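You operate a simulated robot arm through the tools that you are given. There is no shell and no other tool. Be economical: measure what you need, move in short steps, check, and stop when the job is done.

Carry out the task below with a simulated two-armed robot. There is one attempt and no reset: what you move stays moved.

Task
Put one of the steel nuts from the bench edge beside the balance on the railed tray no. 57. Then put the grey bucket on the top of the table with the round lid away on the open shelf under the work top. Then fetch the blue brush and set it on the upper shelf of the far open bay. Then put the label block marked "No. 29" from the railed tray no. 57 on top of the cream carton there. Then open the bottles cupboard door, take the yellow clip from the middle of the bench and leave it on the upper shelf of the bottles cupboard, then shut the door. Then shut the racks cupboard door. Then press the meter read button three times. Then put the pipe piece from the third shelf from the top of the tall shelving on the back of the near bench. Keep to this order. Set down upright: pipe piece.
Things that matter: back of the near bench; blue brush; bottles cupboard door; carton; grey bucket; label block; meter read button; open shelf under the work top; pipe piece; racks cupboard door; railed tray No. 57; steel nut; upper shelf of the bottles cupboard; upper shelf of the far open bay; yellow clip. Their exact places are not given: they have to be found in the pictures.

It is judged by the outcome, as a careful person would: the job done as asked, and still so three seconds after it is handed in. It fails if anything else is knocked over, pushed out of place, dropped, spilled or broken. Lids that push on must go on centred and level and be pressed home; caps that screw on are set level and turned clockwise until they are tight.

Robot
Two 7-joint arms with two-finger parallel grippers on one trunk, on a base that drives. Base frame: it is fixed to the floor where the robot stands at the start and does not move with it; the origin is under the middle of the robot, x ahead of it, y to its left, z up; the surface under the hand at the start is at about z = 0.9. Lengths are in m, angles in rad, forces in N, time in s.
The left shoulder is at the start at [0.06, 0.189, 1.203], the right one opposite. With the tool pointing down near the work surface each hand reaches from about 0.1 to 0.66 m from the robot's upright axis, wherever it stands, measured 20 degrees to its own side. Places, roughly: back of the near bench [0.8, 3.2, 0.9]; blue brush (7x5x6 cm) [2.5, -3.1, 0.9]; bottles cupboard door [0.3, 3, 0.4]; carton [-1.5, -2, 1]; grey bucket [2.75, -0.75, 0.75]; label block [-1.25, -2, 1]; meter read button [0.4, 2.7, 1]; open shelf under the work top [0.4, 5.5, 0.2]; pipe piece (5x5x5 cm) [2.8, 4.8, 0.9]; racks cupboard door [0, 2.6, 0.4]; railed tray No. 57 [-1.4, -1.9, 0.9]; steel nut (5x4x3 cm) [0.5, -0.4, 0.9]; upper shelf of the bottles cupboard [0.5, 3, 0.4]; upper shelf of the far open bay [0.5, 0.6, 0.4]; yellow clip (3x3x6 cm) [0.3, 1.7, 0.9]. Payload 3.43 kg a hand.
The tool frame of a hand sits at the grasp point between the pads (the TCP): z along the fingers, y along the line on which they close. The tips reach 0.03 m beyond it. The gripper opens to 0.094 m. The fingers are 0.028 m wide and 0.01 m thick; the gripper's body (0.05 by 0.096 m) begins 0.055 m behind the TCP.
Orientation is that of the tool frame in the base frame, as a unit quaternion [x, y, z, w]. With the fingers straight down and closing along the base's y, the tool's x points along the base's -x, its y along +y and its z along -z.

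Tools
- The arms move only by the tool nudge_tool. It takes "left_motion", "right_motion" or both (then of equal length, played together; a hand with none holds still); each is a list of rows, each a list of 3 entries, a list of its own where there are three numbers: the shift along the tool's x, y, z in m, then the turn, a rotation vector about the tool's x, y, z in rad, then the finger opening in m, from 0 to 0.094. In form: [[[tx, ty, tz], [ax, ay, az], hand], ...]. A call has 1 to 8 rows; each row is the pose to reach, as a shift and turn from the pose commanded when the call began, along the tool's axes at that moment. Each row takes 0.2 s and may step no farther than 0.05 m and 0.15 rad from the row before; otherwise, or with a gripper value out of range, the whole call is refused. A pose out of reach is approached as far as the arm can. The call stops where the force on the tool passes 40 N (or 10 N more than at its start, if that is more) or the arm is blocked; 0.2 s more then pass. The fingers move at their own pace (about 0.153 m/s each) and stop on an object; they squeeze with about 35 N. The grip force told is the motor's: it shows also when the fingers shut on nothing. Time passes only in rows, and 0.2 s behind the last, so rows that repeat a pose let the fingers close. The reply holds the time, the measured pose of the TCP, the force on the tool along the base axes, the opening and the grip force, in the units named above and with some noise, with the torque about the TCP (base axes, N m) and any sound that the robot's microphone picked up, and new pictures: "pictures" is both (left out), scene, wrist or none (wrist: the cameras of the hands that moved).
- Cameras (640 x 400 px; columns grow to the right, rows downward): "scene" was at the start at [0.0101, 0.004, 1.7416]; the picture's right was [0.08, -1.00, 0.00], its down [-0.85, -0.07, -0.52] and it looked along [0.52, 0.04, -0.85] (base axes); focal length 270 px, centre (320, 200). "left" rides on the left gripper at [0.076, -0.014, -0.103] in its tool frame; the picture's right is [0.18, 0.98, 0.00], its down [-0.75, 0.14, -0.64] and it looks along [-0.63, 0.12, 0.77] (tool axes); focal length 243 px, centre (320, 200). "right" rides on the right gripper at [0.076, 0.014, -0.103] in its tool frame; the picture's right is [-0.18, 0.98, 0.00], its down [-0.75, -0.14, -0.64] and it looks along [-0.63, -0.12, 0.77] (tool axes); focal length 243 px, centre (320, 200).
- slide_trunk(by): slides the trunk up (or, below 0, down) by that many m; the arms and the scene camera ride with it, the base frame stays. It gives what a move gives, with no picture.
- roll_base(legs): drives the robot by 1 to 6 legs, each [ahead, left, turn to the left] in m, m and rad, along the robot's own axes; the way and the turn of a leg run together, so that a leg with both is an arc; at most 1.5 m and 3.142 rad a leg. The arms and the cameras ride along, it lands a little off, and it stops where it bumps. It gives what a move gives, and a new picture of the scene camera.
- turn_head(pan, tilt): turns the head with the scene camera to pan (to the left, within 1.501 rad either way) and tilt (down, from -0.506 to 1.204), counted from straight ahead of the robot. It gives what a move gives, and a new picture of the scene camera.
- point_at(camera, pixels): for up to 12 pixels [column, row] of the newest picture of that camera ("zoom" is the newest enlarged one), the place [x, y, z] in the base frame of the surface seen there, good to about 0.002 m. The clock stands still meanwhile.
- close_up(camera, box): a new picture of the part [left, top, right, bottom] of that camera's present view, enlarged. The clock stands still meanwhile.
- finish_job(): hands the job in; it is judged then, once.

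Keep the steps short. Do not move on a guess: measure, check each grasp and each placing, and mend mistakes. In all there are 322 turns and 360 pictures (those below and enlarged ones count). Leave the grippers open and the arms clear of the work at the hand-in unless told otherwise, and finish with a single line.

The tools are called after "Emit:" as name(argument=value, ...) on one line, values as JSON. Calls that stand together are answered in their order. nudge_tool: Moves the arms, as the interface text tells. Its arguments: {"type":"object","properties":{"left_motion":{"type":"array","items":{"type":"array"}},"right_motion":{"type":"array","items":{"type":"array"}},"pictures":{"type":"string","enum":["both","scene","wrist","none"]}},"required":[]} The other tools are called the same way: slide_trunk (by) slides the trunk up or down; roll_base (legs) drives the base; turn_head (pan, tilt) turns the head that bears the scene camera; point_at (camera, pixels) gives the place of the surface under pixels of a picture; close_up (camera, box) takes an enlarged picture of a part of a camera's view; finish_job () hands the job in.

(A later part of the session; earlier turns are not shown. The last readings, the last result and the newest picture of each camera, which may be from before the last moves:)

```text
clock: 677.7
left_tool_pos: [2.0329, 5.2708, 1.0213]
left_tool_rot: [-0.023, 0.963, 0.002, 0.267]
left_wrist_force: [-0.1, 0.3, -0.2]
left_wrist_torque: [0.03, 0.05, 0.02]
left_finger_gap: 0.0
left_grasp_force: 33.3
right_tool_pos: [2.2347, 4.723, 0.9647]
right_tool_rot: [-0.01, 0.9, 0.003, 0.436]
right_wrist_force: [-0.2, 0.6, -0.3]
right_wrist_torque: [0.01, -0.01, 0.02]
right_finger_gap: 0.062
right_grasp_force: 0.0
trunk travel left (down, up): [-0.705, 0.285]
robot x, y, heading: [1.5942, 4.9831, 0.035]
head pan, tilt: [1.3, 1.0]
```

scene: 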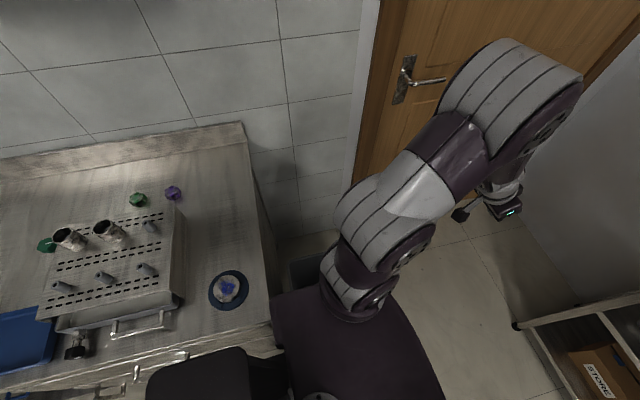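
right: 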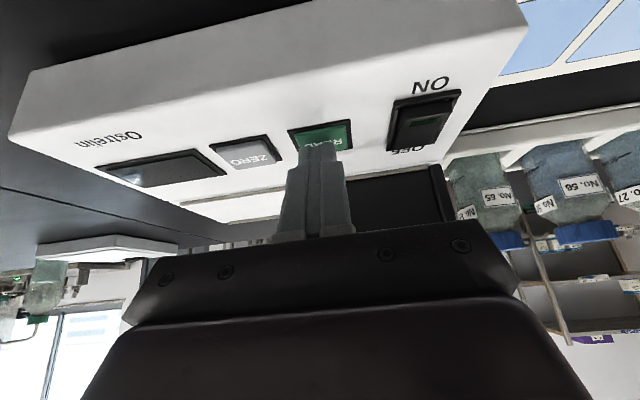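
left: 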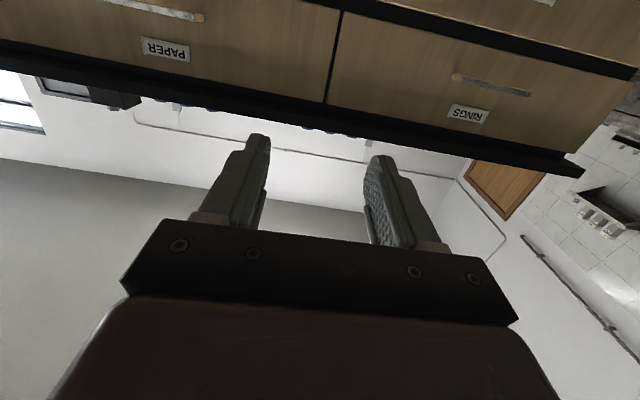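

Emit:
roll_base(legs=[[0, -0.35, 0]])

Emit:
turn_head(pan=1.45, tilt=0.9)

```text
clock: 680.0
left_tool_pos: [2.0458, 4.9185, 1.0225]
left_tool_rot: [-0.022, 0.964, 0.002, 0.266]
left_wrist_force: [0.4, 1.0, -0.3]
left_wrist_torque: [-0.01, -0.04, -0.02]
left_finger_gap: 0.0
left_grasp_force: 33.2
right_tool_pos: [2.2456, 4.3703, 0.9648]
right_tool_rot: [-0.01, 0.9, 0.004, 0.436]
right_wrist_force: [0.3, -0.8, 0.7]
right_wrist_torque: [0.04, -0.01, -0.02]
right_finger_gap: 0.0618
right_grasp_force: 0.2
trunk travel left (down, up): [-0.705, 0.285]
robot x, y, heading: [1.6054, 4.6269, 0.035]
head pan, tilt: [1.3, 1.0]
```

scene: 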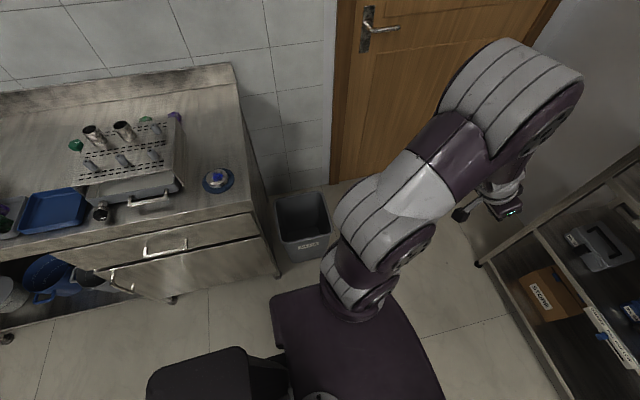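

```text
clock: 680.7
left_tool_pos: [2.0451, 4.918, 1.0221]
left_tool_rot: [-0.022, 0.964, 0.003, 0.267]
left_wrist_force: [-0.4, 1.0, 0.3]
left_wrist_torque: [0.01, -0.04, 0.03]
left_finger_gap: 0.0
left_grasp_force: 32.6
right_tool_pos: [2.2456, 4.37, 0.9641]
right_tool_rot: [-0.01, 0.9, 0.003, 0.436]
right_wrist_force: [0.3, 0.5, 0.9]
right_wrist_torque: [0.0, -0.01, -0.03]
right_finger_gap: 0.0621
right_grasp_force: 0.0
trunk travel left (down, up): [-0.705, 0.285]
robot x, y, heading: [1.6089, 4.625, 0.028]
head pan, tilt: [1.45, 0.901]
```

scene: 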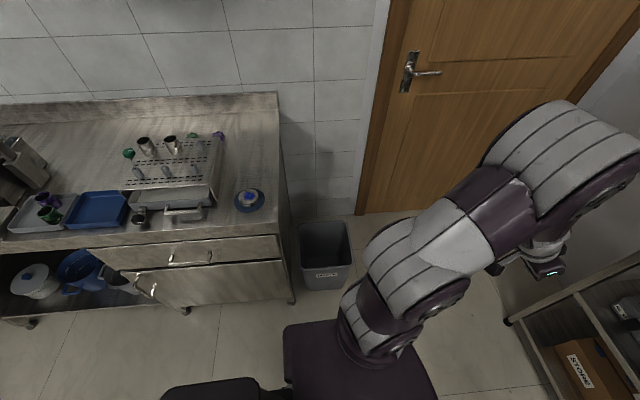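

Emit:
point_at(camera="scene", pixels=[[306, 289], [350, 283], [299, 226], [349, 262], [303, 268], [290, 300], [330, 285], [350, 222]])

```text
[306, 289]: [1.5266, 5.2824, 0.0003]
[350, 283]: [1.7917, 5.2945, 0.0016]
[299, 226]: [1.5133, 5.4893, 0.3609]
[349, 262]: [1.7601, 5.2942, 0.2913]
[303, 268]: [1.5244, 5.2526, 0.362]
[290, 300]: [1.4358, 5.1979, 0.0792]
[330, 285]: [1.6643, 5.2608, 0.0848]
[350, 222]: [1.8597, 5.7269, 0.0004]
```

The bin blocks the straight approach; instead turn the robot to heading 0.4 and reach in obliquely from further south.

Emit:
roll_base(legs=[[0, 0, 0.37], [0.3, -0.02, 0]])

Emit:
turn_head(pan=-0.1, tilt=0.6)

Emit:
close_up(camera="right", box=[0, 0, 640, 400])

```text
clock: 683.9
left_tool_pos: [2.1908, 5.1548, 1.0225]
left_tool_rot: [-0.2, 0.943, 0.051, 0.262]
left_wrist_force: [-0.4, 0.6, 0.7]
left_wrist_torque: [0.01, 0.0, 0.01]
left_finger_gap: 0.0001
left_grasp_force: 33.2
right_tool_pos: [2.575, 4.7179, 0.9642]
right_tool_rot: [-0.176, 0.882, 0.084, 0.428]
right_wrist_force: [-0.1, -0.6, -0.6]
right_wrist_torque: [0.0, -0.02, -0.01]
right_finger_gap: 0.0621
right_grasp_force: 0.1
trunk travel left (down, up): [-0.705, 0.285]
robot x, y, heading: [1.8835, 4.7239, 0.407]
head pan, tilt: [1.45, 0.901]
```

scene: 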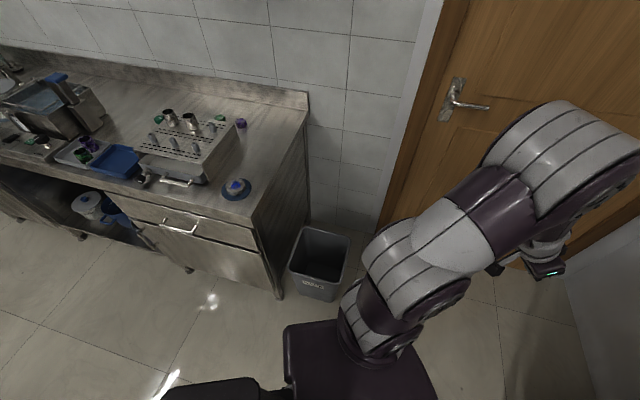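

```text
clock: 685.5
left_tool_pos: [2.1911, 5.1564, 1.0221]
left_tool_rot: [-0.199, 0.943, 0.051, 0.261]
left_wrist_force: [0.0, -1.1, 0.1]
left_wrist_torque: [-0.01, 0.0, 0.01]
left_finger_gap: 0.0001
left_grasp_force: 32.8
right_tool_pos: [2.5757, 4.7181, 0.965]
right_tool_rot: [-0.176, 0.883, 0.084, 0.428]
right_wrist_force: [-0.3, 0.6, 0.3]
right_wrist_torque: [0.01, 0.03, 0.0]
right_finger_gap: 0.0621
right_grasp_force: 0.0
trunk travel left (down, up): [-0.705, 0.285]
robot x, y, heading: [1.8865, 4.7238, 0.403]
head pan, tilt: [-0.099, 0.6]
```

scene: 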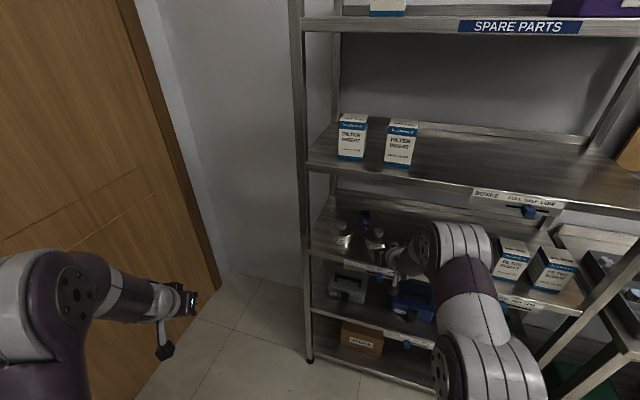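

```text
1.00 times, centred on (320, 200) of right (not enlarged: the box is as wide or as high as the picture)
```

zoom: 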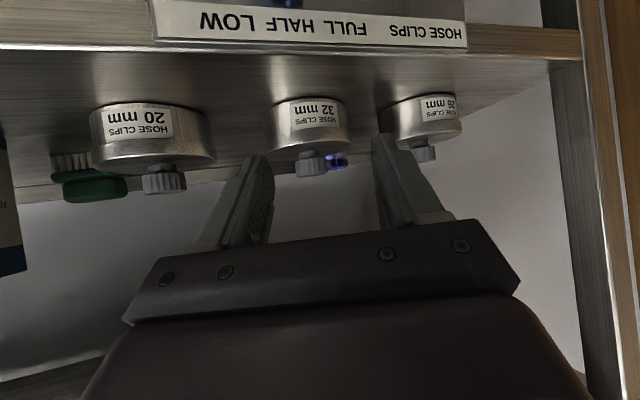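

Raise 2.5 cm to clear the knobs, then advance 0.2 m along the oblique axis.

Emit:
slide_trunk(by=0.03)

Emit:
roll_base(legs=[[0.19, -0.009, 0]])

Emit:
close_up(camera="right", box=[0, 0, 640, 400])

```text
clock: 686.2
left_tool_pos: [2.1915, 5.1551, 1.0521]
left_tool_rot: [-0.199, 0.943, 0.052, 0.261]
left_wrist_force: [0.0, 0.9, 0.0]
left_wrist_torque: [0.02, 0.03, 0.0]
left_finger_gap: 0.0001
left_grasp_force: 32.9
right_tool_pos: [2.5762, 4.7171, 0.9936]
right_tool_rot: [-0.176, 0.882, 0.083, 0.428]
right_wrist_force: [1.0, 0.6, -0.2]
right_wrist_torque: [-0.01, 0.04, 0.0]
right_finger_gap: 0.0621
right_grasp_force: 0.0
trunk travel left (down, up): [-0.735, 0.255]
robot x, y, heading: [1.8869, 4.728, 0.402]
head pan, tilt: [-0.099, 0.6]
```

```text
clock: 687.8
left_tool_pos: [2.3627, 5.2233, 1.0519]
left_tool_rot: [-0.203, 0.942, 0.052, 0.261]
left_wrist_force: [-0.1, 0.1, 1.0]
left_wrist_torque: [0.04, 0.0, -0.01]
left_finger_gap: 0.0002
left_grasp_force: 32.5
right_tool_pos: [2.7507, 4.7862, 0.9946]
right_tool_rot: [-0.179, 0.882, 0.085, 0.428]
right_wrist_force: [0.5, -0.2, -0.3]
right_wrist_torque: [0.02, 0.0, -0.02]
right_finger_gap: 0.0619
right_grasp_force: 0.1
trunk travel left (down, up): [-0.735, 0.255]
robot x, y, heading: [2.0603, 4.7921, 0.41]
head pan, tilt: [-0.099, 0.6]
```

scene: 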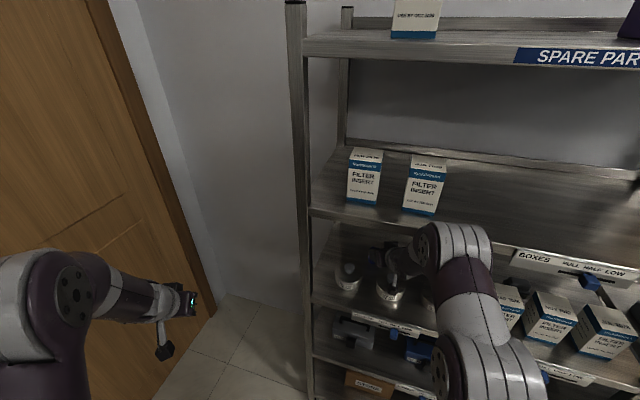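

```text
1.00 times, centred on (320, 200) of right (not enlarged: the box is as wide or as high as the picture)
```

zoom: 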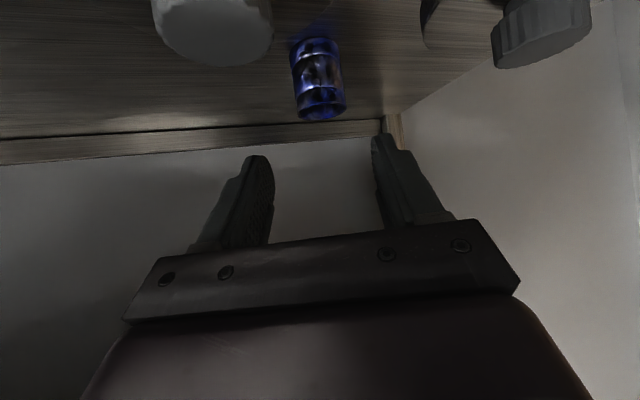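

Emit:
point_at(camera="zoom", pixels=[[318, 75], [296, 75], [338, 70], [305, 112], [340, 105], [322, 103], [318, 45], [325, 116]])

```text
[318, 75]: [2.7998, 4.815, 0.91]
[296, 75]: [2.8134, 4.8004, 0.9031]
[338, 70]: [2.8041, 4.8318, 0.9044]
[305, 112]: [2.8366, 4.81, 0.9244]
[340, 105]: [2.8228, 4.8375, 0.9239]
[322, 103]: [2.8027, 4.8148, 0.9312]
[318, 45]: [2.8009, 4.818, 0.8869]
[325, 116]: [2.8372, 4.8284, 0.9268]
```

Pipe centre ≈[2.819,4.82], diameter ≈4 cm, top 0.931. Advance 0.064, left 0.004, then lower.

Emit:
roll_base(legs=[[0.064, 0.004, 0]])

Emit:
close_up(camera="right", box=[160, 0, 480, 200])

```text
clock: 688.6
left_tool_pos: [2.3784, 5.2325, 1.0555]
left_tool_rot: [-0.2, 0.942, 0.051, 0.265]
left_wrist_force: [0.5, -0.1, 0.1]
left_wrist_torque: [-0.04, -0.02, 0.01]
left_finger_gap: 0.0
left_grasp_force: 32.5
right_tool_pos: [2.7577, 4.7945, 0.9915]
right_tool_rot: [-0.176, 0.885, 0.084, 0.422]
right_wrist_force: [-0.6, -0.3, -0.9]
right_wrist_torque: [0.0, -0.02, 0.04]
right_finger_gap: 0.0621
right_grasp_force: 0.0
trunk travel left (down, up): [-0.735, 0.255]
robot x, y, heading: [2.081, 4.8066, 0.41]
head pan, tilt: [-0.099, 0.6]
stopped in leg 1: the robot was blocked; the commanded pose is now the measured one
```

scene: 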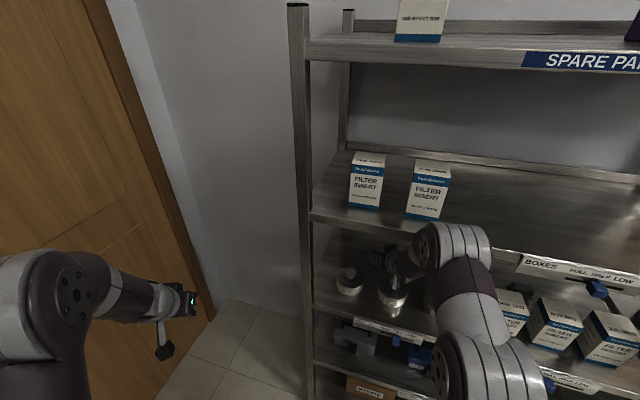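

```text
2.00 times, centred on (320, 100) of right
```

zoom: 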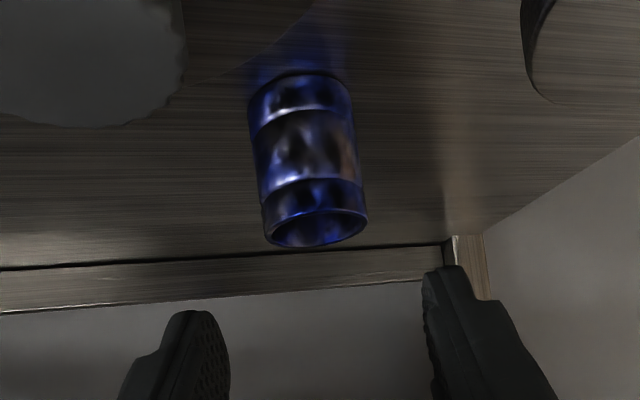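

Blocked: likely my forearm/elbow against the shelf above. Back off 2 cm and measure.

Emit:
roll_base(legs=[[-0.025, 0.0, 0]])

Emit:
point_at(camera="scene", pixels=[[450, 232], [430, 235], [480, 240], [415, 260], [440, 222], [400, 225], [470, 225]])

```text
clock: 689.4
left_tool_pos: [2.366, 5.2257, 1.051]
left_tool_rot: [-0.201, 0.943, 0.052, 0.26]
left_wrist_force: [0.5, -0.9, 0.7]
left_wrist_torque: [0.01, -0.01, -0.02]
left_finger_gap: 0.0001
left_grasp_force: 33.2
right_tool_pos: [2.7457, 4.7856, 0.9844]
right_tool_rot: [-0.177, 0.887, 0.084, 0.419]
right_wrist_force: [0.9, 0.5, 0.3]
right_wrist_torque: [0.0, -0.02, -0.01]
right_finger_gap: 0.0621
right_grasp_force: 0.1
trunk travel left (down, up): [-0.735, 0.255]
robot x, y, heading: [2.0604, 4.793, 0.406]
head pan, tilt: [-0.099, 0.6]
```

scene: 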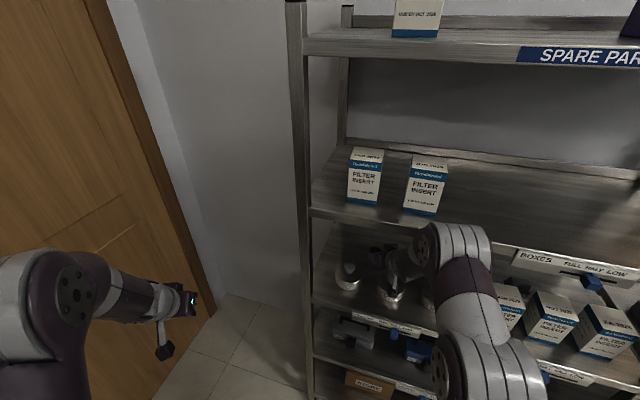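

```text
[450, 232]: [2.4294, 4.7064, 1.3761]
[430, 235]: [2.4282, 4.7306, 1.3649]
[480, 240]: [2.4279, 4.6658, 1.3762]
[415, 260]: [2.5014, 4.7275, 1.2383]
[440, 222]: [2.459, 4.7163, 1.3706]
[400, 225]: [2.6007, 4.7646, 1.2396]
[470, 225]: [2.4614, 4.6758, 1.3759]
```

The forearm met the shelf above. Back out, lower the shoulder 0.13 and raise the hand equally, for a flatter arm.

Emit:
roll_base(legs=[[-0.2, 0.0, 0]])

Emit:
slide_trunk(by=-0.13)

Emit:
nudge_tool(right_motion=[[[-0.034, 0, -0.028], [0, -0.01, 0], 0.062], [[-0.067, 0, -0.055], [0, -0.02, 0], 0.062], [[-0.1, 0, -0.083], [0, -0.03, 0], 0.062], [[-0.1, 0, -0.083], [0, -0.03, 0], 0.062]], pictures="scene")

```text
clock: 691.0
left_tool_pos: [2.1791, 5.1435, 1.0517]
left_tool_rot: [-0.201, 0.943, 0.052, 0.261]
left_wrist_force: [-0.5, 0.2, -0.8]
left_wrist_torque: [0.02, 0.01, 0.01]
left_finger_gap: 0.0
left_grasp_force: 33.2
right_tool_pos: [2.5586, 4.7044, 0.9868]
right_tool_rot: [-0.177, 0.886, 0.085, 0.42]
right_wrist_force: [0.2, -0.1, -0.3]
right_wrist_torque: [-0.01, 0.01, -0.01]
right_finger_gap: 0.0619
right_grasp_force: 0.1
trunk travel left (down, up): [-0.735, 0.255]
robot x, y, heading: [1.8758, 4.7138, 0.406]
head pan, tilt: [-0.099, 0.6]
```

scene: 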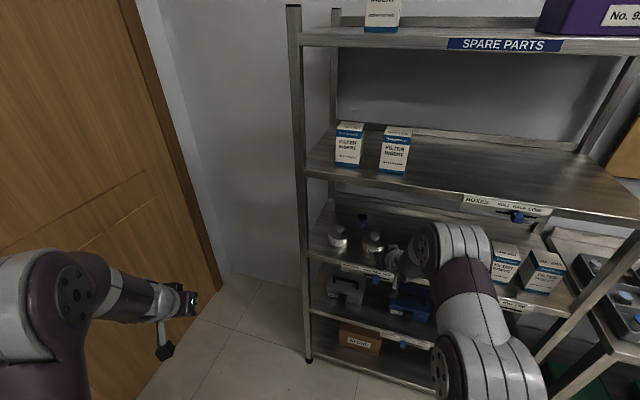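

```text
clock: 692.1
left_tool_pos: [2.1772, 5.1432, 0.9617]
left_tool_rot: [-0.201, 0.943, 0.051, 0.261]
left_wrist_force: [0.0, 0.1, -0.1]
left_wrist_torque: [0.01, 0.03, 0.02]
left_finger_gap: 0.0
left_grasp_force: 32.9
right_tool_pos: [2.5584, 4.7033, 0.9002]
right_tool_rot: [-0.175, 0.886, 0.084, 0.422]
right_wrist_force: [-17.8, -4.4, 12.3]
right_wrist_torque: [-0.46, 0.03, -0.7]
right_finger_gap: 0.0611
right_grasp_force: 0.0
trunk travel left (down, up): [-0.646, 0.344]
robot x, y, heading: [1.8748, 4.7116, 0.407]
head pan, tilt: [-0.099, 0.6]
stopped: the force on the tool passed its limit at 68 N (the readings are from after the stop); the commanded pose is now the measured one
```

```text
clock: 693.1
left_tool_pos: [2.178, 5.1438, 0.9614]
left_tool_rot: [-0.201, 0.943, 0.052, 0.26]
left_wrist_force: [-0.3, 0.1, 0.1]
left_wrist_torque: [0.01, 0.01, 0.0]
left_finger_gap: 0.0
left_grasp_force: 33.0
right_tool_pos: [2.5592, 4.7051, 1.0313]
right_tool_rot: [-0.175, 0.879, 0.087, 0.435]
right_wrist_force: [0.6, 0.3, 0.3]
right_wrist_torque: [0.01, -0.04, -0.01]
right_finger_gap: 0.0621
right_grasp_force: 0.0
trunk travel left (down, up): [-0.646, 0.344]
robot x, y, heading: [1.8726, 4.7127, 0.404]
head pan, tilt: [-0.099, 0.6]
```

scene: 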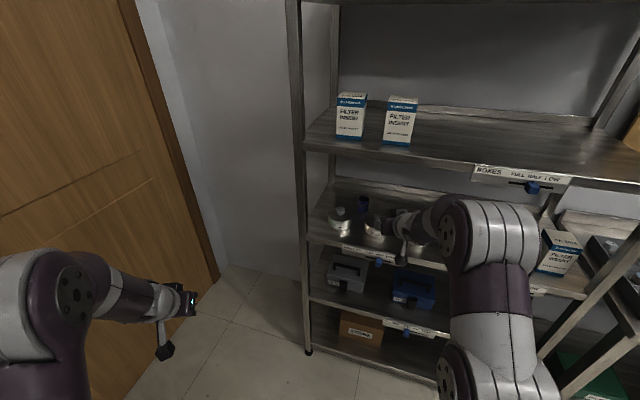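

The fingertips touched the shelf front while lowering. Check the shelf label slider and tins are unmoved.

Emit:
close_up(camera="scene", box=[310, 180, 470, 290])

```text
3.64 times, centred on (390, 235) of scene
```

zoom: 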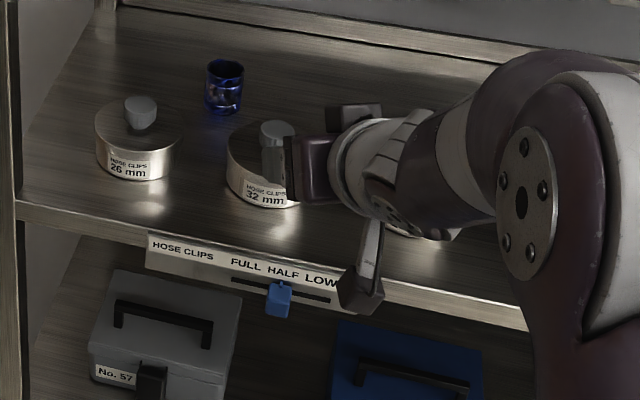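

Unmoved. Lower the trunk 0.04 and enter again.

Emit:
slide_trunk(by=-0.04)

Emit:
roll_base(legs=[[0.2, 0.0, 0]])

Emit:
close_up(camera="right", box=[0, 0, 640, 400])

```text
clock: 693.9
left_tool_pos: [2.1773, 5.1432, 0.9242]
left_tool_rot: [-0.201, 0.943, 0.052, 0.261]
left_wrist_force: [-0.4, -0.8, -0.3]
left_wrist_torque: [0.0, 0.0, 0.0]
left_finger_gap: 0.0
left_grasp_force: 33.1
right_tool_pos: [2.5596, 4.704, 0.9912]
right_tool_rot: [-0.175, 0.879, 0.087, 0.435]
right_wrist_force: [0.2, -0.8, 0.8]
right_wrist_torque: [0.02, 0.0, 0.01]
right_finger_gap: 0.0618
right_grasp_force: 0.0
trunk travel left (down, up): [-0.606, 0.384]
robot x, y, heading: [1.8752, 4.7112, 0.404]
head pan, tilt: [-0.099, 0.6]
```

```text
clock: 695.5
left_tool_pos: [2.3634, 5.2224, 0.9221]
left_tool_rot: [-0.2, 0.943, 0.051, 0.26]
left_wrist_force: [0.4, 0.1, -0.4]
left_wrist_torque: [-0.03, 0.02, 0.0]
left_finger_gap: 0.0
left_grasp_force: 33.1
right_tool_pos: [2.7442, 4.783, 0.9908]
right_tool_rot: [-0.174, 0.879, 0.086, 0.435]
right_wrist_force: [0.2, 0.5, 0.0]
right_wrist_torque: [-0.01, 0.01, 0.0]
right_finger_gap: 0.0621
right_grasp_force: 0.1
trunk travel left (down, up): [-0.606, 0.384]
robot x, y, heading: [2.0609, 4.7946, 0.406]
head pan, tilt: [-0.099, 0.6]
```

scene: 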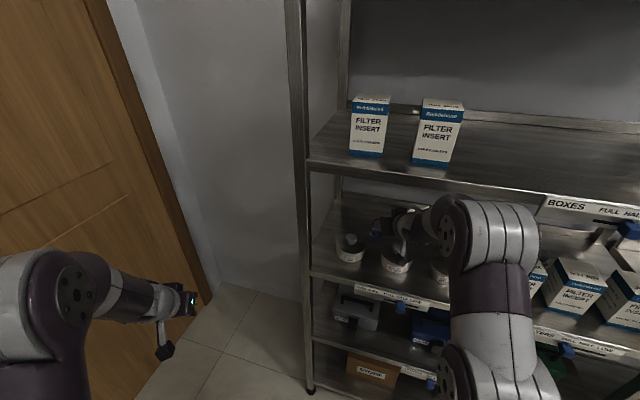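

```text
1.00 times, centred on (320, 200) of right (not enlarged: the box is as wide or as high as the picture)
```

zoom: 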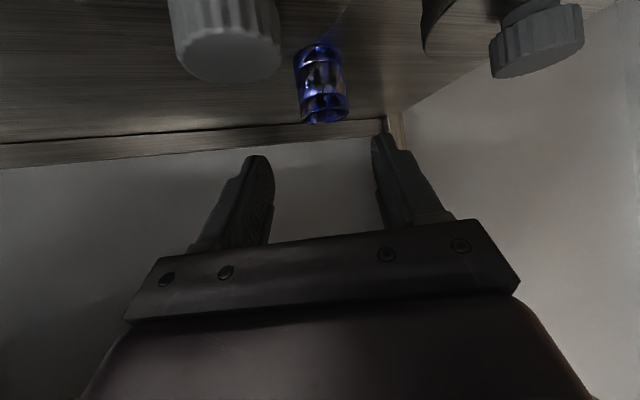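

Emit:
point_at(camera="scene", pixels=[[445, 205], [470, 202], [435, 225], [520, 210], [430, 185]])

Emit:
roll_base(legs=[[0.07, 0.004, 0]])

Emit:
close_up(camera="right", box=[160, 0, 480, 200])

```text
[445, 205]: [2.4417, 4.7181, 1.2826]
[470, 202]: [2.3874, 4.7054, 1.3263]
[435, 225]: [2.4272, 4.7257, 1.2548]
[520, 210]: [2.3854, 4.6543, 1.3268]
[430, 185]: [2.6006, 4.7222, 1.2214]
```

```text
clock: 696.6
left_tool_pos: [2.4213, 5.2516, 0.9235]
left_tool_rot: [-0.198, 0.943, 0.051, 0.263]
left_wrist_force: [0.4, 1.1, -0.3]
left_wrist_torque: [-0.01, 0.0, -0.02]
left_finger_gap: 0.0
left_grasp_force: 32.6
right_tool_pos: [2.7957, 4.8088, 0.986]
right_tool_rot: [-0.171, 0.883, 0.085, 0.429]
right_wrist_force: [0.2, -0.6, 0.2]
right_wrist_torque: [0.01, 0.03, 0.01]
right_finger_gap: 0.062
right_grasp_force: 0.0
trunk travel left (down, up): [-0.606, 0.384]
robot x, y, heading: [2.1178, 4.8208, 0.399]
head pan, tilt: [-0.099, 0.6]
stopped in leg 1: the robot was blocked; the commanded pose is now the measured one
```

scene: 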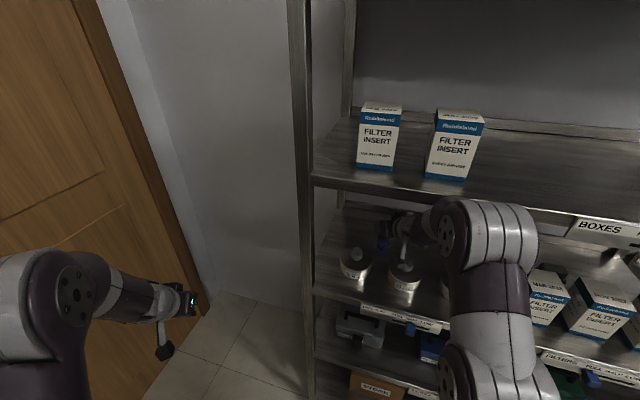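

```text
2.00 times, centred on (320, 100) of right
```

zoom: 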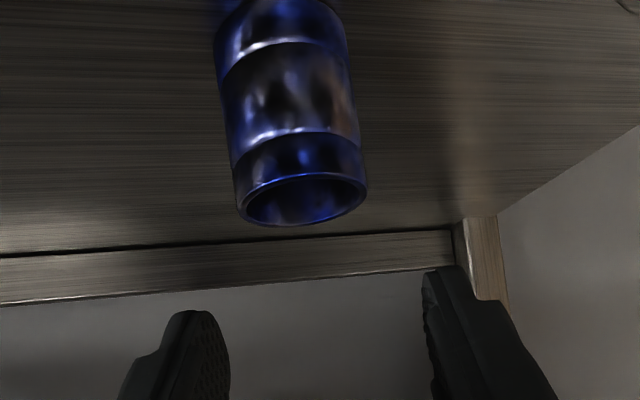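

Close: only ~1.5 cm short. Lower 3 cm (frees the forearm), advance the rest, then lower on.

Emit:
slide_trunk(by=-0.03)

Emit:
roll_base(legs=[[0.017, 0.004, 0]])

Emit:
close_up(camera="right", box=[160, 0, 480, 200])

```text
clock: 697.4
left_tool_pos: [2.4236, 5.2525, 0.8922]
left_tool_rot: [-0.199, 0.943, 0.05, 0.26]
left_wrist_force: [-1.0, 0.6, 0.4]
left_wrist_torque: [0.01, -0.03, 0.06]
left_finger_gap: 0.0
left_grasp_force: 32.6
right_tool_pos: [2.8004, 4.8097, 0.9523]
right_tool_rot: [-0.172, 0.884, 0.086, 0.427]
right_wrist_force: [0.0, -0.3, 0.7]
right_wrist_torque: [-0.02, 0.02, -0.01]
right_finger_gap: 0.0621
right_grasp_force: 0.0
trunk travel left (down, up): [-0.576, 0.414]
robot x, y, heading: [2.1185, 4.8237, 0.403]
head pan, tilt: [-0.099, 0.6]
```

```text
clock: 698.1
left_tool_pos: [2.4375, 5.2635, 0.8925]
left_tool_rot: [-0.198, 0.943, 0.051, 0.262]
left_wrist_force: [-0.1, -1.1, 0.5]
left_wrist_torque: [0.01, -0.03, 0.02]
left_finger_gap: 0.0
left_grasp_force: 32.4
right_tool_pos: [2.8145, 4.8192, 0.953]
right_tool_rot: [-0.171, 0.884, 0.085, 0.427]
right_wrist_force: [0.5, 0.9, -0.5]
right_wrist_torque: [0.0, -0.01, -0.02]
right_finger_gap: 0.0618
right_grasp_force: 0.2
trunk travel left (down, up): [-0.576, 0.414]
robot x, y, heading: [2.1355, 4.8315, 0.398]
head pan, tilt: [-0.099, 0.6]
```

scene: 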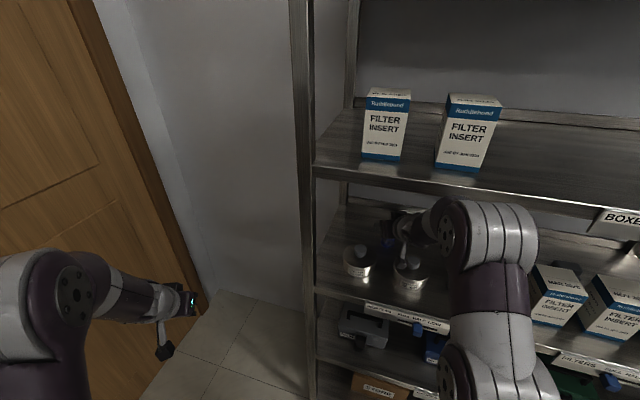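

```text
2.00 times, centred on (320, 100) of right
```

zoom: 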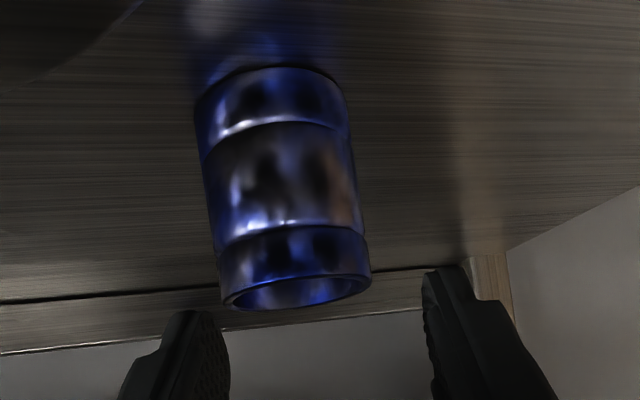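

Emit:
point_at(camera="zoom", pixels=[[226, 298], [368, 275], [298, 232], [205, 150], [352, 190], [190, 325], [437, 280], [280, 130]])

```text
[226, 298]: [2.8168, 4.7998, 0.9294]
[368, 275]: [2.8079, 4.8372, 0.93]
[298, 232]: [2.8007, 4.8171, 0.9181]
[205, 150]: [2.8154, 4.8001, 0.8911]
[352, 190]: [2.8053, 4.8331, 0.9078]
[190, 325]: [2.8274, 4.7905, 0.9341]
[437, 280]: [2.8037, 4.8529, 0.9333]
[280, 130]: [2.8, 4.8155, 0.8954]
```

Centred within 2 mm. Lower 2.8 cm and close.

Emit:
slide_trunk(by=-0.028)

Emit:
nudge_tool(right_motion=[[[0, 0, 0], [0, 0, 0], 0.045], [[0, 0, 0], [0, 0, 0], 0.02], [[0, 0, 0], [0, 0, 0], 0.02], [[0, 0, 0], [0, 0, 0], 0.02]], pictures="wrist")

```text
clock: 699.0
left_tool_pos: [2.4351, 5.2628, 0.8645]
left_tool_rot: [-0.198, 0.943, 0.051, 0.262]
left_wrist_force: [1.0, -0.4, 0.2]
left_wrist_torque: [0.0, 0.01, 0.01]
left_finger_gap: 0.0001
left_grasp_force: 33.0
right_tool_pos: [2.8132, 4.821, 0.9342]
right_tool_rot: [-0.172, 0.879, 0.085, 0.436]
right_wrist_force: [-2.1, -2.2, 17.1]
right_wrist_torque: [-0.88, 2.52, 0.17]
right_finger_gap: 0.0621
right_grasp_force: 0.1
trunk travel left (down, up): [-0.548, 0.442]
robot x, y, heading: [2.129, 4.8331, 0.398]
head pan, tilt: [-0.099, 0.6]
stopped: the force on the tool passed its limit at 42 N (the readings are from after the stop); the commanded pose is now the measured one
```

```text
clock: 700.0
left_tool_pos: [2.4358, 5.2624, 0.8649]
left_tool_rot: [-0.2, 0.943, 0.051, 0.262]
left_wrist_force: [-0.5, 0.2, -1.1]
left_wrist_torque: [-0.01, 0.0, -0.02]
left_finger_gap: 0.0
left_grasp_force: 33.1
right_tool_pos: [2.8143, 4.8194, 0.9344]
right_tool_rot: [-0.171, 0.88, 0.085, 0.435]
right_wrist_force: [3.8, -0.8, 29.5]
right_wrist_torque: [-1.08, 2.69, 0.09]
right_finger_gap: 0.0412
right_grasp_force: 34.8
trunk travel left (down, up): [-0.548, 0.442]
robot x, y, heading: [2.1313, 4.8333, 0.402]
head pan, tilt: [-0.099, 0.6]
```

right: 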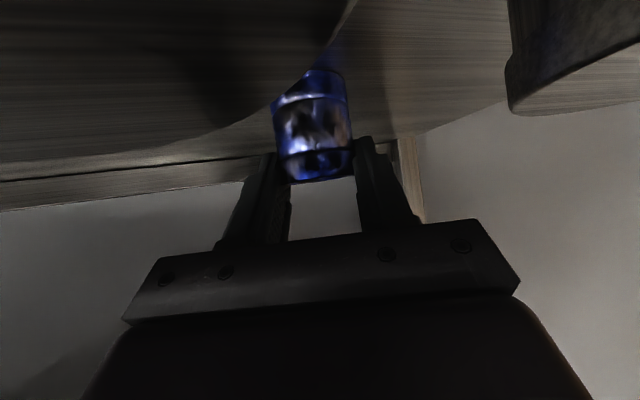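

Pipe gripped (0.041), but the hand's camera rests on the tin's knob. Lift straight up now.

Emit:
slide_trunk(by=0.035)

Emit:
close_up(camera="right", box=[0, 0, 640, 400])

Emit:
close_up(camera="scene", box=[310, 180, 470, 340])

```text
clock: 700.8
left_tool_pos: [2.4391, 5.2619, 0.8994]
left_tool_rot: [-0.199, 0.943, 0.051, 0.261]
left_wrist_force: [-0.6, 0.2, 0.3]
left_wrist_torque: [0.02, 0.01, 0.01]
left_finger_gap: 0.0
left_grasp_force: 33.2
right_tool_pos: [2.8152, 4.8197, 0.9643]
right_tool_rot: [-0.172, 0.882, 0.085, 0.431]
right_wrist_force: [0.0, -0.5, -1.2]
right_wrist_torque: [-0.01, 0.01, 0.03]
right_finger_gap: 0.0411
right_grasp_force: 35.4
trunk travel left (down, up): [-0.583, 0.407]
robot x, y, heading: [2.1354, 4.8322, 0.402]
head pan, tilt: [-0.099, 0.6]
```

```text
1.00 times, centred on (320, 200) of right (not enlarged: the box is as wide or as high as the picture)
```

zoom: 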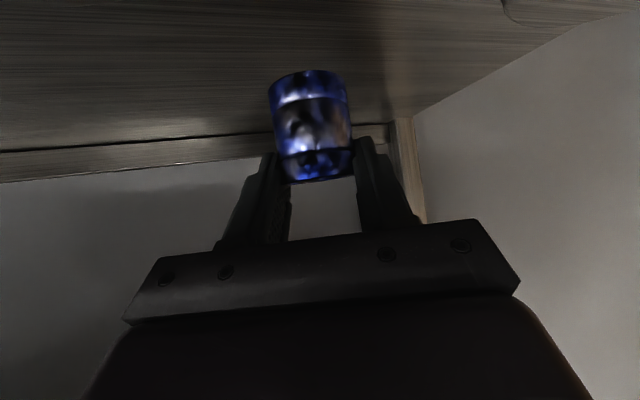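

```text
2.50 times, centred on (390, 260) of scene
```

zoom: 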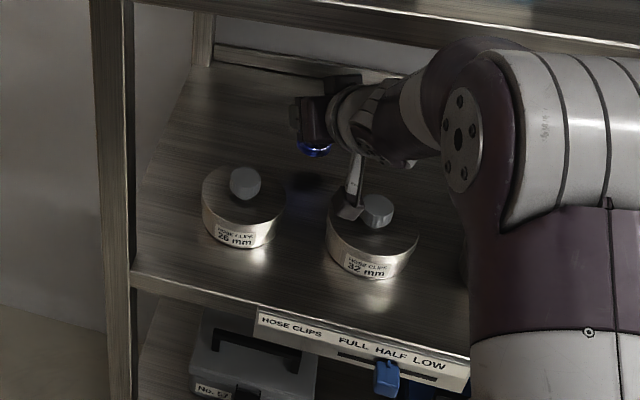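

Lifted. Raise 1 cm, back 4 cm (still behind the tins), then raise more before leaving over the tins.

Emit:
slide_trunk(by=0.012)

Emit:
roll_base(legs=[[-0.04, 0.005, 0]])

Emit:
slide_trunk(by=0.045)

```text
clock: 701.4
left_tool_pos: [2.4365, 5.262, 0.9102]
left_tool_rot: [-0.199, 0.943, 0.053, 0.262]
left_wrist_force: [-0.9, 0.8, 0.1]
left_wrist_torque: [-0.02, -0.01, 0.0]
left_finger_gap: 0.0003
left_grasp_force: 32.2
right_tool_pos: [2.809, 4.8194, 0.9621]
right_tool_rot: [-0.173, 0.887, 0.087, 0.42]
right_wrist_force: [-0.3, 0.2, -1.1]
right_wrist_torque: [-0.01, 0.05, 0.0]
right_finger_gap: 0.0409
right_grasp_force: 34.7
trunk travel left (down, up): [-0.595, 0.395]
robot x, y, heading: [2.1315, 4.8324, 0.398]
head pan, tilt: [-0.099, 0.6]
```

```text
clock: 702.2
left_tool_pos: [2.3986, 5.2497, 0.9126]
left_tool_rot: [-0.199, 0.943, 0.052, 0.261]
left_wrist_force: [-0.4, 0.1, 0.7]
left_wrist_torque: [-0.03, -0.04, 0.02]
left_finger_gap: 0.0
left_grasp_force: 33.0
right_tool_pos: [2.7752, 4.8084, 0.9796]
right_tool_rot: [-0.171, 0.881, 0.085, 0.434]
right_wrist_force: [-1.0, 0.0, -0.9]
right_wrist_torque: [-0.02, 0.01, 0.02]
right_finger_gap: 0.0411
right_grasp_force: 34.5
trunk travel left (down, up): [-0.595, 0.395]
robot x, y, heading: [2.0958, 4.8198, 0.401]
head pan, tilt: [-0.099, 0.6]
```

scene: 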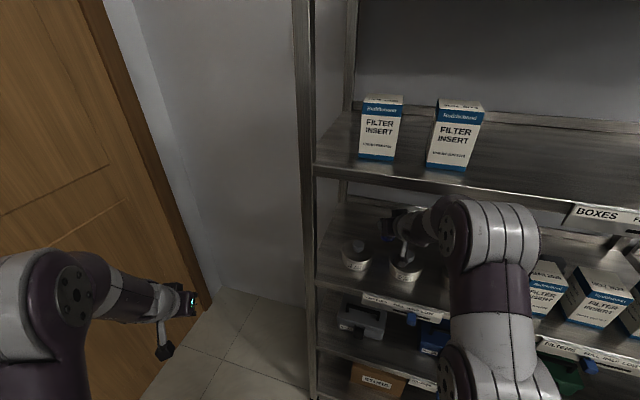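

```text
clock: 703.1
left_tool_pos: [2.3992, 5.2512, 0.9536]
left_tool_rot: [-0.198, 0.943, 0.052, 0.261]
left_wrist_force: [0.0, 1.1, -0.3]
left_wrist_torque: [0.01, 0.0, -0.03]
left_finger_gap: 0.0
left_grasp_force: 33.2
right_tool_pos: [2.7683, 4.8074, 1.0014]
right_tool_rot: [-0.172, 0.89, 0.086, 0.413]
right_wrist_force: [0.3, 0.1, -1.4]
right_wrist_torque: [-0.04, 0.0, 0.0]
right_finger_gap: 0.0411
right_grasp_force: 35.0
trunk travel left (down, up): [-0.64, 0.35]
robot x, y, heading: [2.0938, 4.8212, 0.401]
head pan, tilt: [-0.099, 0.6]
```

Pipe bottom ≈0.948, level with the knob tops; shift left 1.2 cm so it misses the knob, then retreat.

Emit:
roll_base(legs=[[-0.01, 0.013, 0]])

Emit:
close_up(camera="scene", box=[320, 180, 480, 340])

```text
clock: 703.9
left_tool_pos: [2.3827, 5.2576, 0.9597]
left_tool_rot: [-0.199, 0.943, 0.052, 0.262]
left_wrist_force: [-0.4, 0.3, 0.2]
left_wrist_torque: [0.03, 0.02, 0.04]
left_finger_gap: 0.0001
left_grasp_force: 33.1
right_tool_pos: [2.7609, 4.8157, 1.0254]
right_tool_rot: [-0.171, 0.881, 0.086, 0.434]
right_wrist_force: [0.1, 0.2, -2.1]
right_wrist_torque: [0.0, 0.03, 0.03]
right_finger_gap: 0.0414
right_grasp_force: 35.4
trunk travel left (down, up): [-0.64, 0.35]
robot x, y, heading: [2.0778, 4.8316, 0.4]
head pan, tilt: [-0.099, 0.6]
```

scene: 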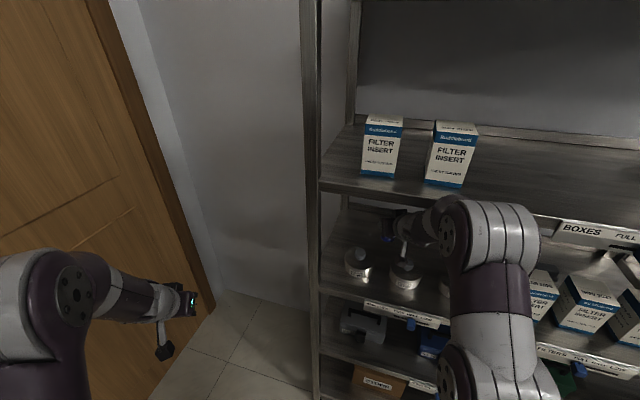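

```text
2.50 times, centred on (400, 260) of scene
```

zoom: 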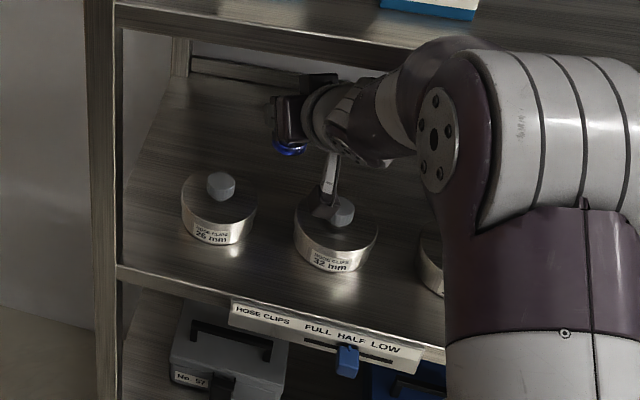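

Now TCP z 1.025, pipe bottom 0.972 – clear of the knobs. Retreat.

Emit:
roll_base(legs=[[-0.3, 0.0, 0]])

Emit:
close_up(camera="scene", box=[280, 160, 600, 360])

Emit:
point_at(camera="scene", pixels=[[346, 208], [338, 230]])

```text
clock: 705.9
left_tool_pos: [2.1126, 5.1441, 0.9569]
left_tool_rot: [-0.198, 0.943, 0.051, 0.262]
left_wrist_force: [-0.1, -0.4, 0.2]
left_wrist_torque: [0.0, -0.03, 0.01]
left_finger_gap: 0.0
left_grasp_force: 33.5
right_tool_pos: [2.4892, 4.7011, 1.0244]
right_tool_rot: [-0.172, 0.881, 0.086, 0.433]
right_wrist_force: [0.0, -1.2, -1.2]
right_wrist_torque: [0.0, 0.02, 0.02]
right_finger_gap: 0.0408
right_grasp_force: 35.3
trunk travel left (down, up): [-0.64, 0.35]
robot x, y, heading: [1.8083, 4.7162, 0.407]
head pan, tilt: [-0.099, 0.6]
```

scene: 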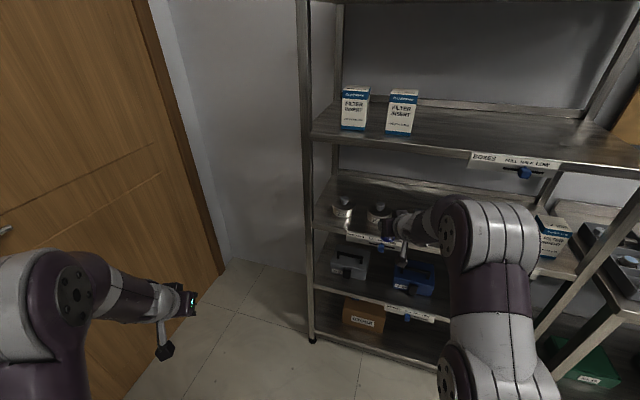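

```text
2.00 times, centred on (440, 260) of scene
```

zoom: 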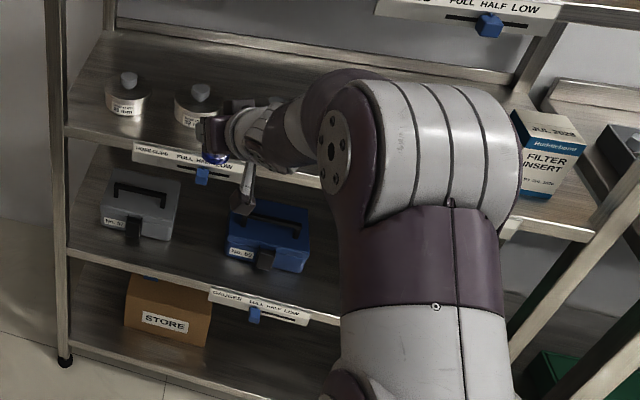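

```text
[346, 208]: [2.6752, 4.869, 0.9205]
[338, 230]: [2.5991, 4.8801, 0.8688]
```

Pipe is out. Raise 0.1, back away, turn round to face −x.

Emit:
slide_trunk(by=0.12)

Emit:
roll_base(legs=[[-0.35, -0.25, 0], [0, 0, 2.73]])

```text
clock: 707.4
left_tool_pos: [2.1132, 5.1447, 1.0757]
left_tool_rot: [-0.199, 0.943, 0.051, 0.261]
left_wrist_force: [0.3, -0.3, -0.1]
left_wrist_torque: [0.02, 0.01, -0.03]
left_finger_gap: 0.0001
left_grasp_force: 32.7
right_tool_pos: [2.4917, 4.702, 1.1425]
right_tool_rot: [-0.171, 0.881, 0.085, 0.433]
right_wrist_force: [0.1, -0.3, -1.7]
right_wrist_torque: [0.03, -0.02, -0.03]
right_finger_gap: 0.041
right_grasp_force: 34.5
trunk travel left (down, up): [-0.76, 0.23]
robot x, y, heading: [1.8074, 4.7153, 0.404]
head pan, tilt: [-0.099, 0.6]
```

```text
clock: 716.4
left_tool_pos: [1.1299, 4.0947, 1.0767]
left_tool_rot: [0.964, -0.014, -0.266, -0.008]
left_wrist_force: [-0.1, 0.7, -0.3]
left_wrist_torque: [0.0, 0.0, -0.01]
left_finger_gap: 0.0
left_grasp_force: 33.3
right_tool_pos: [0.9785, 4.6563, 1.1437]
right_tool_rot: [0.897, -0.026, -0.441, -0.011]
right_wrist_force: [0.2, -1.2, -0.7]
right_wrist_torque: [-0.03, 0.0, -0.01]
right_finger_gap: 0.0407
right_grasp_force: 34.8
trunk travel left (down, up): [-0.76, 0.23]
robot x, y, heading: [1.5904, 4.3535, 3.101]
head pan, tilt: [-0.099, 0.6]
```

scene: 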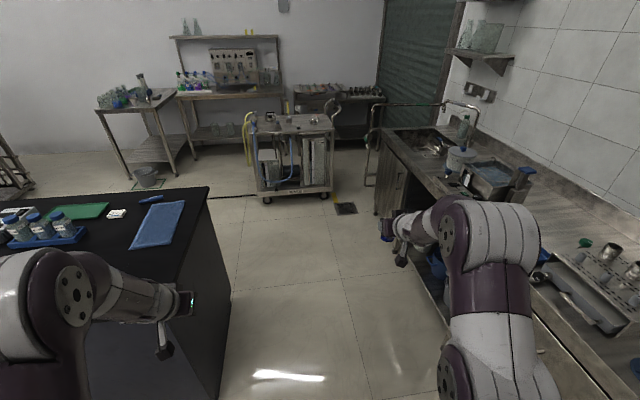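

Strafe along the back of the bench to y≈2.95.

Emit:
roll_base(legs=[[0, 0, 0.04], [0, 1.4, 0]])

Emit:
turn_head(pan=-0.3, tilt=0.75)

```text
clock: 723.7
left_tool_pos: [1.1424, 2.6882, 1.0769]
left_tool_rot: [0.964, 0.007, -0.266, -0.003]
left_wrist_force: [-0.4, -0.1, 0.4]
left_wrist_torque: [-0.04, -0.01, 0.03]
left_finger_gap: 0.0002
left_grasp_force: 33.1
right_tool_pos: [0.9672, 3.2429, 1.144]
right_tool_rot: [0.898, -0.007, -0.44, -0.002]
right_wrist_force: [-0.2, -0.5, -2.1]
right_wrist_torque: [0.01, 0.0, -0.02]
right_finger_gap: 0.0407
right_grasp_force: 35.0
trunk travel left (down, up): [-0.76, 0.23]
robot x, y, heading: [1.5927, 2.9699, -3.137]
head pan, tilt: [-0.099, 0.6]
```

scene: 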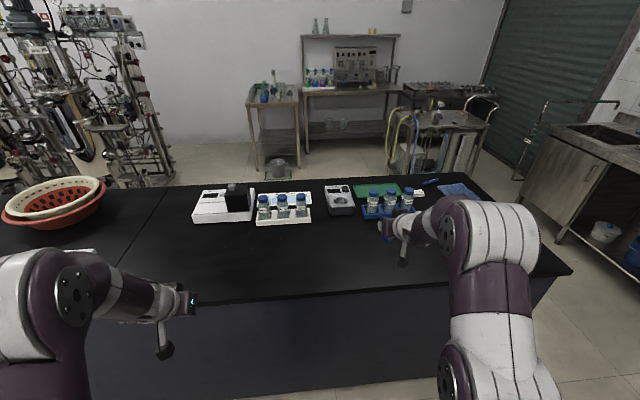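

```text
clock: 724.4
left_tool_pos: [1.1417, 2.6882, 1.0768]
left_tool_rot: [0.964, 0.007, -0.266, -0.002]
left_wrist_force: [0.0, 0.5, 0.0]
left_wrist_torque: [-0.01, -0.01, 0.01]
left_finger_gap: 0.0
left_grasp_force: 33.1
right_tool_pos: [0.967, 3.2428, 1.1426]
right_tool_rot: [0.897, -0.007, -0.441, -0.002]
right_wrist_force: [-1.5, -1.4, -1.7]
right_wrist_torque: [0.05, -0.03, -0.02]
right_finger_gap: 0.0409
right_grasp_force: 35.4
trunk travel left (down, up): [-0.76, 0.23]
robot x, y, heading: [1.593, 2.9662, -3.143]
head pan, tilt: [-0.3, 0.75]
```

scene: 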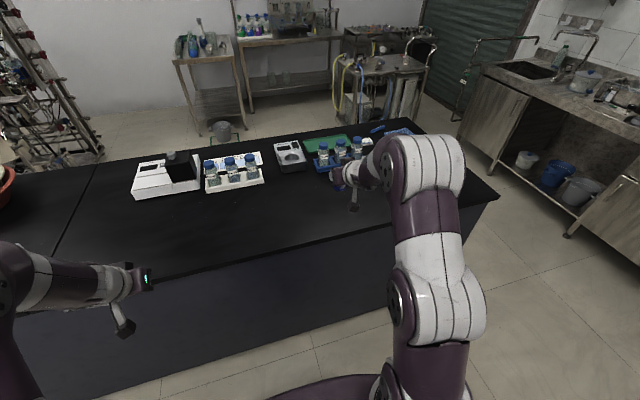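

The back half of the bench is clear. Measure it.

Emit:
point_at(camera="scene", pixels=[[250, 230], [250, 262], [300, 220], [250, 180], [330, 215], [200, 270]])

```text
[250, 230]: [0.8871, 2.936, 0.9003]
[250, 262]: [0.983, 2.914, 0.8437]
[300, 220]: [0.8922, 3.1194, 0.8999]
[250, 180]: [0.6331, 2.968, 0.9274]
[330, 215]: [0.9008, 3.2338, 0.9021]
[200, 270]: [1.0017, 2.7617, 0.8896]
```

Emit:
roll_base(legs=[[0.16, 0.035, 0]])

Emit:
slide_trunk(by=-0.17)

Emit:
close_up(camera="right", box=[0, 0, 640, 400])

```text
clock: 725.9
left_tool_pos: [0.9799, 2.6535, 1.0768]
left_tool_rot: [0.964, 0.007, -0.266, -0.001]
left_wrist_force: [-0.4, -0.6, -0.5]
left_wrist_torque: [-0.01, 0.0, 0.01]
left_finger_gap: 0.0
left_grasp_force: 33.3
right_tool_pos: [0.8043, 3.208, 1.1435]
right_tool_rot: [0.897, -0.008, -0.442, -0.002]
right_wrist_force: [-0.5, 0.5, -1.0]
right_wrist_torque: [-0.01, 0.0, 0.02]
right_finger_gap: 0.0406
right_grasp_force: 34.4
trunk travel left (down, up): [-0.76, 0.23]
robot x, y, heading: [1.4305, 2.9296, -3.139]
head pan, tilt: [-0.3, 0.75]
```

scene: 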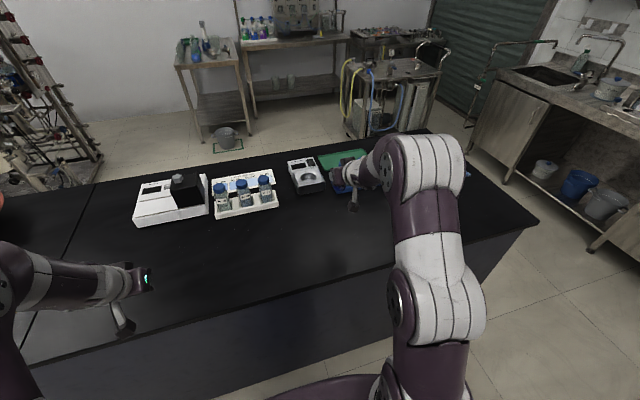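

```text
clock: 727.4
left_tool_pos: [0.9796, 2.6534, 0.9336]
left_tool_rot: [0.963, 0.006, -0.27, -0.001]
left_wrist_force: [19.8, 2.6, 22.7]
left_wrist_torque: [0.18, -0.79, 0.07]
left_finger_gap: 0.0001
left_grasp_force: 33.1
right_tool_pos: [0.8051, 3.2082, 0.9957]
right_tool_rot: [0.897, -0.008, -0.442, -0.001]
right_wrist_force: [-1.2, -0.1, -2.4]
right_wrist_torque: [0.0, -0.02, -0.02]
right_finger_gap: 0.0409
right_grasp_force: 34.8
trunk travel left (down, up): [-0.613, 0.377]
robot x, y, heading: [1.4283, 2.9266, -3.142]
head pan, tilt: [-0.3, 0.75]
stopped: the force on the tool passed its limit at 76 N (the readings are from after the stop); the commanded pose is now the measured one
```

```text
1.00 times, centred on (320, 200) of right (not enlarged: the box is as wide or as high as the picture)
```

zoom: 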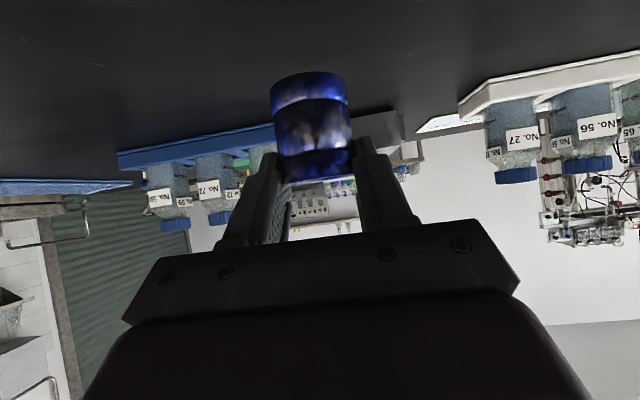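

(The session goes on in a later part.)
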